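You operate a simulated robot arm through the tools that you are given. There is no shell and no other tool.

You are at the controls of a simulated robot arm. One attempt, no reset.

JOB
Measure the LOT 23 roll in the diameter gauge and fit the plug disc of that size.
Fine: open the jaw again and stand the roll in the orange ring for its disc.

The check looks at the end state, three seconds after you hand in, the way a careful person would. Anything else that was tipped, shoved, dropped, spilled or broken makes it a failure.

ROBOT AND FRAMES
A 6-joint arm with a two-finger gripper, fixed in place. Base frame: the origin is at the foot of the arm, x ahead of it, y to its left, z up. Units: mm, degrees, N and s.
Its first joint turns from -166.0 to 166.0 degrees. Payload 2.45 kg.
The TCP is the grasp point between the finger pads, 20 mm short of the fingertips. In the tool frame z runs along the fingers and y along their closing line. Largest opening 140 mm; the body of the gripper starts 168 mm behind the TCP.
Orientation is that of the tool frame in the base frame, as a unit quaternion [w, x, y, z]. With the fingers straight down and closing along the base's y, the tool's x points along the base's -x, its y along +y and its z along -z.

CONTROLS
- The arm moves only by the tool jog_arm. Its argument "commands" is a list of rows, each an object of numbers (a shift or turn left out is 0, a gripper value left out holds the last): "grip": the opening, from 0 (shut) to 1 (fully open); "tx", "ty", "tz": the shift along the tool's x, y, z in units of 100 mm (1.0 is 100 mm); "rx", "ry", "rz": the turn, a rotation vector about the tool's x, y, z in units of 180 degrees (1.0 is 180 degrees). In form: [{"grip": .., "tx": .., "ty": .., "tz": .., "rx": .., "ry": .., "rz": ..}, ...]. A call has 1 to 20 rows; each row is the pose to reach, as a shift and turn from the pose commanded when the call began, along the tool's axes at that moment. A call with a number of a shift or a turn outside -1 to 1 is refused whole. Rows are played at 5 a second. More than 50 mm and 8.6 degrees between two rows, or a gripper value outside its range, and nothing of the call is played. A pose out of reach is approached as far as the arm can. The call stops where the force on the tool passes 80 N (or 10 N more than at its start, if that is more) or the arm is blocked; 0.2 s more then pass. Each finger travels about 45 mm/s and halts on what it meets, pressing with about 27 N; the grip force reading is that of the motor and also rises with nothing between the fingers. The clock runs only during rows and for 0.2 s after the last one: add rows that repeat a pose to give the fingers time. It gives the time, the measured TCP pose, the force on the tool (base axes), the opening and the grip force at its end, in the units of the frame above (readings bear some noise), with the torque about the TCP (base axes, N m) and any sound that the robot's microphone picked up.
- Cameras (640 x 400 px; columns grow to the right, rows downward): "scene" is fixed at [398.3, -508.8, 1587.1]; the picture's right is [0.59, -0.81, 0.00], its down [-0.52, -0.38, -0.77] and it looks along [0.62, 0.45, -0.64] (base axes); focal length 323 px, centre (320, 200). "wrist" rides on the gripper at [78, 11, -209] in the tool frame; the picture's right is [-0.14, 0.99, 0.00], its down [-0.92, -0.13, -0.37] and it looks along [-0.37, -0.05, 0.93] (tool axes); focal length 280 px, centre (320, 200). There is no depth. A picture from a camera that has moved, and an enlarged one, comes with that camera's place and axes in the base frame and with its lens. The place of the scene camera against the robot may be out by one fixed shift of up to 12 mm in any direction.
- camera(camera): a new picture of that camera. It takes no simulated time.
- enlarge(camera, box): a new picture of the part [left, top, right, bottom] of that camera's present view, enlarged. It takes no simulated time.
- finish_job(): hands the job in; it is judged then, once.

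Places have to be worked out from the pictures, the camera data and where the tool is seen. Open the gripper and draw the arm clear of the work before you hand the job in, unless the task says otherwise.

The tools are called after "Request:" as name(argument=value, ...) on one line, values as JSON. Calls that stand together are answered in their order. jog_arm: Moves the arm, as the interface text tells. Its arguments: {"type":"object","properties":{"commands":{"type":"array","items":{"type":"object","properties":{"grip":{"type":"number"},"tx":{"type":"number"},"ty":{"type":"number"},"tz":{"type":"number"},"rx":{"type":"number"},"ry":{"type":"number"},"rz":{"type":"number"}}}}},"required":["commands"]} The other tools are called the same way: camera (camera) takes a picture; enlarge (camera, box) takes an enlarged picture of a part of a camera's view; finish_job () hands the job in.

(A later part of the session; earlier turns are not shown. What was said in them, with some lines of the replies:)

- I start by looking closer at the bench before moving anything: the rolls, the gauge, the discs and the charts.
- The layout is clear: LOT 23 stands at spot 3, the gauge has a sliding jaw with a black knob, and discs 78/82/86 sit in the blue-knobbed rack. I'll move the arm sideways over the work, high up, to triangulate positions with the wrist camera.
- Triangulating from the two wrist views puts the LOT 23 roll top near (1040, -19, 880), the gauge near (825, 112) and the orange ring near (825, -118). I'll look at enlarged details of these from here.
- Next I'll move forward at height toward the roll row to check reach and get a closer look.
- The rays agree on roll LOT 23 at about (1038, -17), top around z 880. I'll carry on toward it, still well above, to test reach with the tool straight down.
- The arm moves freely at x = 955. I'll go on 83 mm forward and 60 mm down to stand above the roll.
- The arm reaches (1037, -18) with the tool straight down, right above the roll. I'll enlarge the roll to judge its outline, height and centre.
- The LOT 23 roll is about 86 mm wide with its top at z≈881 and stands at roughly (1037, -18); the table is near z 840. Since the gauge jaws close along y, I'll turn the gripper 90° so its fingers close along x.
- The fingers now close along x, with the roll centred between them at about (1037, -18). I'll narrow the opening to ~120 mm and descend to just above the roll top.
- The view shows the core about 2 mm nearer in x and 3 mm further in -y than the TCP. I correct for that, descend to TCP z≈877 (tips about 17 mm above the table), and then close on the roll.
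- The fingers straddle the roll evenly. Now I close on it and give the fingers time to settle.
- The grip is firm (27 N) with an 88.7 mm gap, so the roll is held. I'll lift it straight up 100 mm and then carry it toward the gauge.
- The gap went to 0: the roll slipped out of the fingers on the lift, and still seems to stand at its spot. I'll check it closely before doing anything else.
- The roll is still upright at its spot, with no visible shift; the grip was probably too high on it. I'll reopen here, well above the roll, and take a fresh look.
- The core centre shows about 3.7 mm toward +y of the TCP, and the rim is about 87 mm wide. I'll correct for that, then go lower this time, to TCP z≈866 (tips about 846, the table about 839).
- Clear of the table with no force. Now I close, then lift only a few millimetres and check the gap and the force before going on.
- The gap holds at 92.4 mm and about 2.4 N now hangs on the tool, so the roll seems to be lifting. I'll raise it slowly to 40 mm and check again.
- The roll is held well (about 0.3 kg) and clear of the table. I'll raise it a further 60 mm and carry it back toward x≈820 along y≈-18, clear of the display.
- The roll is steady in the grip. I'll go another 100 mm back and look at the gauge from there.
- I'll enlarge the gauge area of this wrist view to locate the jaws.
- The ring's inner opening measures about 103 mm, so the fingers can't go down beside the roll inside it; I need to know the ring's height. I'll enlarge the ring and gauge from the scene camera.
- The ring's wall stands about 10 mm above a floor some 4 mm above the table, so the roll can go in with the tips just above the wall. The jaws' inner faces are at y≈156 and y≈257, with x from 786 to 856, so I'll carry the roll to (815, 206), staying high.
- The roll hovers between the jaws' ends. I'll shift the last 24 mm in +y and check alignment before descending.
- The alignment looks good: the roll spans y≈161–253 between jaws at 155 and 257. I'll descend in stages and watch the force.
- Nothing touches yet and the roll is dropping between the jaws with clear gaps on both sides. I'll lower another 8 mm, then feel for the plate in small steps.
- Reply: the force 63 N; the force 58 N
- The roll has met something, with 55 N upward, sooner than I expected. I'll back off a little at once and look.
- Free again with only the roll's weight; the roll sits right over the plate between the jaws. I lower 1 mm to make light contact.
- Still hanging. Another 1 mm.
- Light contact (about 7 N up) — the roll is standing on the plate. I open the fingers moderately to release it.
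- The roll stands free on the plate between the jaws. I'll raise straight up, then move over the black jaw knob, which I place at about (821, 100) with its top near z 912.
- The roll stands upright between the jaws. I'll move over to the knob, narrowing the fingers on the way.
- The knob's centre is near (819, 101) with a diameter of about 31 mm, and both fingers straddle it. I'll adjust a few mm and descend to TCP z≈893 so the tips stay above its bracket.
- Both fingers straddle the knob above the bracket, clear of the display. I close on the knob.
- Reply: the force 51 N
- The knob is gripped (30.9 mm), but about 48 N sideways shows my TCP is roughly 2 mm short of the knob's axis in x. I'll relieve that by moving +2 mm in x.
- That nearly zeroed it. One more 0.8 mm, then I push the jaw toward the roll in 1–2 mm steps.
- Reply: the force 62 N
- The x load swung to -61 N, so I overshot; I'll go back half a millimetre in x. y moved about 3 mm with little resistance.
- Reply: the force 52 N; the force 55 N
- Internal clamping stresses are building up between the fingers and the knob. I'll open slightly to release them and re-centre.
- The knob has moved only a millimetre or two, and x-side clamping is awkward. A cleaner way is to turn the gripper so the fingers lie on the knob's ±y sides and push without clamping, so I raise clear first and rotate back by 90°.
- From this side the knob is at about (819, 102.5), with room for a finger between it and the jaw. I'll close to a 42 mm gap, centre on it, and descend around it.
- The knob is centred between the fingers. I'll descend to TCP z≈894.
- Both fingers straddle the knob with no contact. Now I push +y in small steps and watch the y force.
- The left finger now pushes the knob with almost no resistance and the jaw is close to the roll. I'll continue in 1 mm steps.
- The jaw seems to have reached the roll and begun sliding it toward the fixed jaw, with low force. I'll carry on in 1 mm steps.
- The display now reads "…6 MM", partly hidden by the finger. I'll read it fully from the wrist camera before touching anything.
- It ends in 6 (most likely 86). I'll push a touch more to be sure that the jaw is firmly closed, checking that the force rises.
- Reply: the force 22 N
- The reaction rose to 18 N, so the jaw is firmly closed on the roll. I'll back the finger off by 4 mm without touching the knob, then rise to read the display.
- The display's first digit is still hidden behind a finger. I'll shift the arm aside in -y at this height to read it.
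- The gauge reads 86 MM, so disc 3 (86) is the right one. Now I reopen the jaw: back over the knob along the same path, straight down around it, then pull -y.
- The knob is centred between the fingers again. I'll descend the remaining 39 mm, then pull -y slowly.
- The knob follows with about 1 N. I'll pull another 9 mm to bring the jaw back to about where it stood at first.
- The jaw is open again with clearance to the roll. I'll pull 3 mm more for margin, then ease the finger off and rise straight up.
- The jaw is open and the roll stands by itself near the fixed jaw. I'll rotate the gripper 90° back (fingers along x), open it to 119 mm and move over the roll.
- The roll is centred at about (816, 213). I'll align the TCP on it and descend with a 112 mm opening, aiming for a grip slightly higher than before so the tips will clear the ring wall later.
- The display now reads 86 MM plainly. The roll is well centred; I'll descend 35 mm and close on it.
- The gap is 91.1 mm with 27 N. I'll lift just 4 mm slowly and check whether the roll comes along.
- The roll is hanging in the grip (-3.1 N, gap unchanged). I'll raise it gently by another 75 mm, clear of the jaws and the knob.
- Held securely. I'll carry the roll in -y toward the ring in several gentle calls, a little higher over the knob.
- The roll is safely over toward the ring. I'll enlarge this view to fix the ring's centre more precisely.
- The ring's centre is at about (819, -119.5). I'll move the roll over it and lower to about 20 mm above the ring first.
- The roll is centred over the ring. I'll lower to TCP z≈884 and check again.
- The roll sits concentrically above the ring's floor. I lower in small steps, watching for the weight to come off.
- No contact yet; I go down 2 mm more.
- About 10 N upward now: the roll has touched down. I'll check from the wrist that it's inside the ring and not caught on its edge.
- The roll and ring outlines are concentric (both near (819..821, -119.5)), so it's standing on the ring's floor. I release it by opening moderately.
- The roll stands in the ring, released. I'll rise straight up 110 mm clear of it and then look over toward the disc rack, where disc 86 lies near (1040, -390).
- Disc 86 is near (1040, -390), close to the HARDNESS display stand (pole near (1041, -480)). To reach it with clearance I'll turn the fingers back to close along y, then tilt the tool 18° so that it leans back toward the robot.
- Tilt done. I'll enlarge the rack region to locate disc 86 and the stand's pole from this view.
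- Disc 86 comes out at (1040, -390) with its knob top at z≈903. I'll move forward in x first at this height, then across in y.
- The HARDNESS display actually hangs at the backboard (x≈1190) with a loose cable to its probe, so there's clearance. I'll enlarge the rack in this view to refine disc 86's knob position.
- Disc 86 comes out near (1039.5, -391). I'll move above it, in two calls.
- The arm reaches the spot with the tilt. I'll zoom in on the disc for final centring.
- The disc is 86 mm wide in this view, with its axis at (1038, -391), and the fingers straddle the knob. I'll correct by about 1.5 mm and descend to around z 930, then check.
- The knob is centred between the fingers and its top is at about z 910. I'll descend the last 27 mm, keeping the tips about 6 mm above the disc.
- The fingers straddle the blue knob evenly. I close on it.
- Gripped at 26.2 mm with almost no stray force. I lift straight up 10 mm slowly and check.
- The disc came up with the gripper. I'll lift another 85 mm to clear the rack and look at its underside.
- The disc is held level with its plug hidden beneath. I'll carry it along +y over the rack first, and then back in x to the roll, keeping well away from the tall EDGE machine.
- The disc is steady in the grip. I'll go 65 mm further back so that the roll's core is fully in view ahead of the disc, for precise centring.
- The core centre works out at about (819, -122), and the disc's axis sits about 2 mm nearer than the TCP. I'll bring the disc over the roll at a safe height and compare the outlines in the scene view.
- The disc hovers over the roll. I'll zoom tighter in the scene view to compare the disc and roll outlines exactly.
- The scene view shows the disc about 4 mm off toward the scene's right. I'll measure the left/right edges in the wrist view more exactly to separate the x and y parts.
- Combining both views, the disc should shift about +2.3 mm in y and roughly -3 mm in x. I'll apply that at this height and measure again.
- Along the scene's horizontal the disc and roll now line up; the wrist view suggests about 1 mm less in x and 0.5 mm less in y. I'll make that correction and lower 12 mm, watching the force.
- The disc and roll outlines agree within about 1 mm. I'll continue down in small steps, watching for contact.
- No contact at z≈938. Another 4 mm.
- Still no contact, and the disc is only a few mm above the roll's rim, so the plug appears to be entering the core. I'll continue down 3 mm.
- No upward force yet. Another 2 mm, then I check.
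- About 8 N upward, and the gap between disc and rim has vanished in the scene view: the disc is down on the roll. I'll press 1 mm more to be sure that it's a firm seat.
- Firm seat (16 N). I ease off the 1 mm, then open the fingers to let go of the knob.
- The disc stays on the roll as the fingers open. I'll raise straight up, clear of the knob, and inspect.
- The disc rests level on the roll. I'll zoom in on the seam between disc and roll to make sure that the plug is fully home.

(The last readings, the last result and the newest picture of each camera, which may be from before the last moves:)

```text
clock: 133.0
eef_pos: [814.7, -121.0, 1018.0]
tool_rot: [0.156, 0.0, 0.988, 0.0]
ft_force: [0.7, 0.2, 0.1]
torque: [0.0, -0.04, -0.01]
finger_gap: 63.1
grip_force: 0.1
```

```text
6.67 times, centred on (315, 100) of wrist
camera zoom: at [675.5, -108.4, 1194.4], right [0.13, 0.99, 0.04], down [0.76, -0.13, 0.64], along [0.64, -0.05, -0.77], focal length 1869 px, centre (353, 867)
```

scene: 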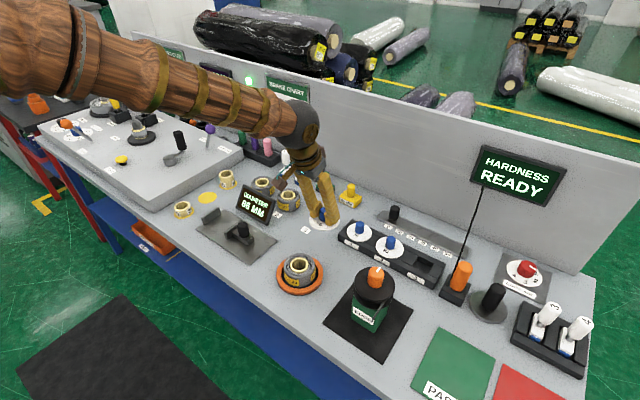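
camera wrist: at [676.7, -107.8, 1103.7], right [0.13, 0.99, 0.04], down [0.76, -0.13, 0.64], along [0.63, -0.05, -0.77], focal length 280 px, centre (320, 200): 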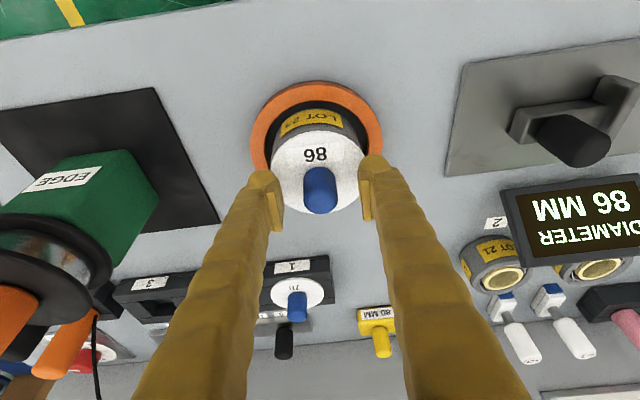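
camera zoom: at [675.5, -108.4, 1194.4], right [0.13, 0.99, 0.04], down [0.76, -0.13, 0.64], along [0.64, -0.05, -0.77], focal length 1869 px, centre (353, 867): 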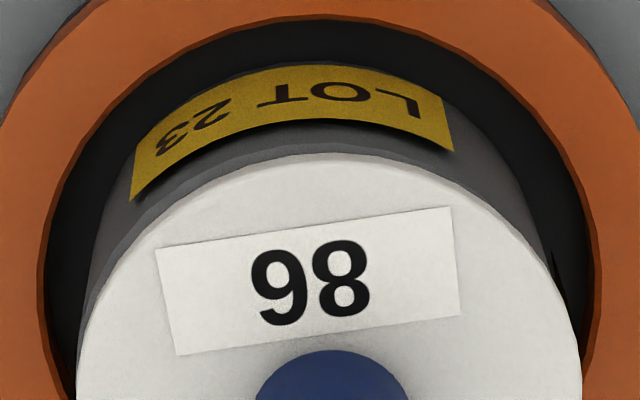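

The disc is flush on the roll all round, with the plug home. Now I draw the arm clear: up 100 mm, then back toward the robot.

Request:
jog_arm(commands=[{"tx": -0.1, "tz": -0.3}, {"tx": -0.2, "tz": -0.62}, {"tx": -0.309, "tz": -0.951}, {"tx": -0.309, "tz": -0.951}])

Request:
jog_arm(commands=[{"ry": 0.04}, {"ry": 0.08}, {"ry": 0.1}, {"ry": 0.1}])

Request:
jog_arm(commands=[{"tx": 0.3}, {"tx": 0.65}, {"tx": 1.0}, {"tx": 1.0}])

Request:
camera(camera="scene")

Request:
camera(camera="wrist")

```text
clock: 134.0
eef_pos: [818.1, -118.8, 1121.1]
tool_rot: [0.157, 0.0, 0.988, 0.0]
ft_force: [-0.1, 0.4, 0.6]
torque: [0.01, -0.01, -0.01]
finger_gap: 62.8
grip_force: 0.0
```

```text
clock: 135.0
eef_pos: [817.8, -118.5, 1119.6]
tool_rot: [-0.001, 0.0, 1.0, 0.0]
ft_force: [1.8, -0.9, 0.1]
torque: [0.0, -0.01, -0.01]
finger_gap: 63.1
grip_force: 0.2
```

```text
clock: 136.0
eef_pos: [718.8, -117.5, 1119.0]
tool_rot: [0.0, -0.001, 1.0, -0.001]
ft_force: [0.0, 0.0, -0.2]
torque: [0.03, 0.0, 0.02]
finger_gap: 63.0
grip_force: 0.1
```

```text
taken
```

scene: 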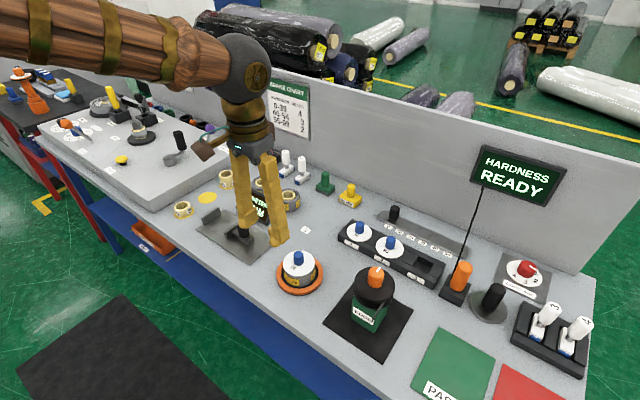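

```text
taken
camera wrist: at [638.7, -106.4, 1327.8], right [0.14, 0.99, 0.0], down [0.92, -0.13, 0.37], along [0.37, -0.05, -0.93], focal length 280 px, centre (320, 200)
```

wrist: 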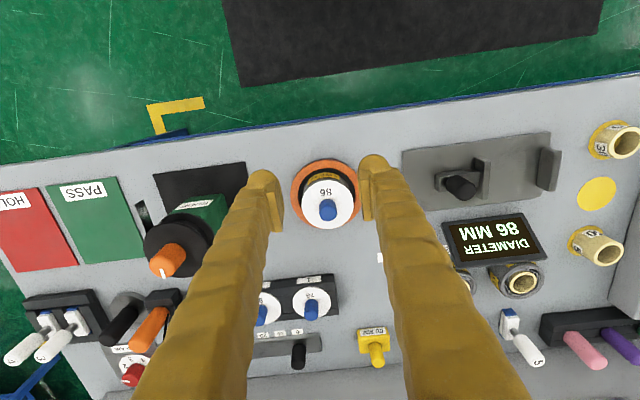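

The arm is clear. A last close check of the disc on the roll, the opened jaw and the neighbours before handing in.

Request:
enlarge(camera="wrist", box=[270, 140, 390, 240])

Request:
enlarge(camera="wrist", box=[390, 110, 640, 300])

Request:
enlarge(camera="scene", box=[250, 150, 470, 310])

```text
4.00 times, centred on (330, 190) of wrist
camera zoom: at [638.7, -106.4, 1327.8], right [0.14, 0.99, 0.0], down [0.92, -0.13, 0.37], along [0.37, -0.05, -0.93], focal length 1122 px, centre (280, 240)
```

zoom: 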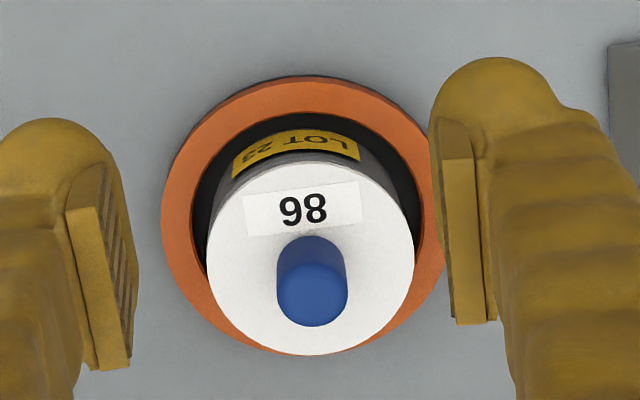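

```text
2.11 times, centred on (515, 205) of wrist
camera zoom: at [638.7, -106.4, 1327.8], right [0.14, 0.99, 0.0], down [0.92, -0.13, 0.37], along [0.37, -0.05, -0.93], focal length 590 px, centre (-90, 190)
```

zoom: 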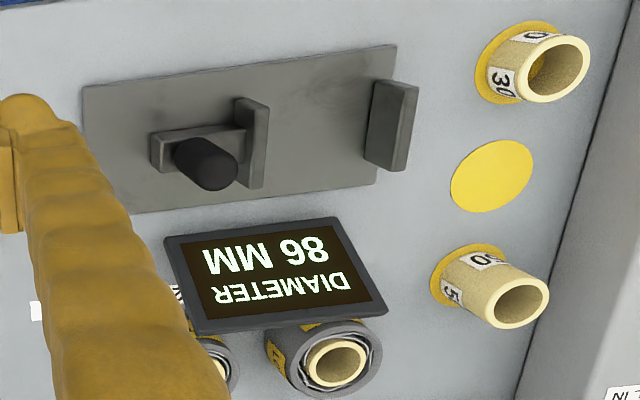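

```text
2.50 times, centred on (360, 230) of scene
camera zoom: at [398.3, -508.8, 1587.1], right [0.59, -0.81, 0.0], down [-0.52, -0.38, -0.77], along [0.62, 0.45, -0.64], focal length 806 px, centre (220, 125)
```

zoom: 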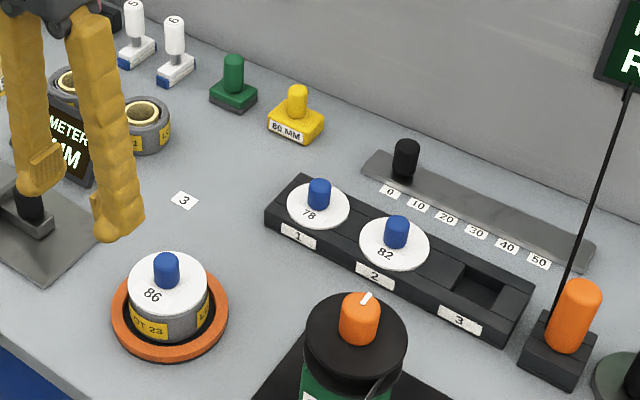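

The jaw is open, disc 86 is seated on LOT 23 in the orange ring, and everything else stands as it was. I'll open the gripper fully and withdraw further before handing in.

Request:
jog_arm(commands=[{"tz": -0.2, "tx": 0.1, "grip": 0.7}, {"tz": -0.4, "tx": 0.3, "grip": 1.0}, {"tz": -0.4, "tx": 0.5, "grip": 1.0}, {"tz": -0.4, "tx": 0.5, "grip": 1.0}, {"tz": -0.4, "tx": 0.5, "grip": 1.0}])

Request:
camera(camera="scene")

```text
clock: 137.2
eef_pos: [669.8, -120.4, 1157.0]
tool_rot: [0.0, 0.0, 1.0, 0.0]
ft_force: [0.7, -0.4, -0.5]
torque: [-0.02, 0.02, 0.0]
finger_gap: 139.8
grip_force: 0.2
```

```text
taken
```

scene: 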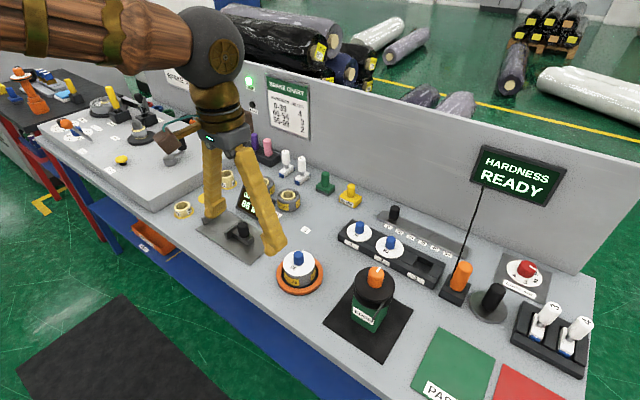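

The arm is clear with the gripper open. The roll stands in the ring with the 86 disc fitted, and the jaw is open, so I hand the job in.

Request:
finish_job()

```text
The job is handed in.
```

The LOT 23 roll measured 86 mm in the gauge, so I fitted disc 3 (86). The roll stands in the orange ring with the disc on it and the gauge jaw is open again. The job is handed in, but the check has not reported a result.

- **Measurement:** the gauge display read 86 MM with the jaw firmly closed, pressed to about 18 N. I didn't check the gauge against the 80 MM block.
- **Disc fit:** the disc sits level on the roll, with no gap visible in the close-up pictures. It looks 1–2 mm off-centre. I take the plug to be in the core, since it can't be seen directly.
- **Slip on the first lift:** the first grip on the roll was too high and slid off as I raised the arm. The roll stayed upright at its spot and I picked it up again lower down.
- **Contact at the gauge:** on the first lowering, the roll pressed on the gauge plate with about 57 N before I backed off. I saw no damage in the pictures.
- **Rest of the bench:** nothing else appeared moved or tipped in the final pictures. The jaw was pulled back about 3–4 mm further than where it first stood.
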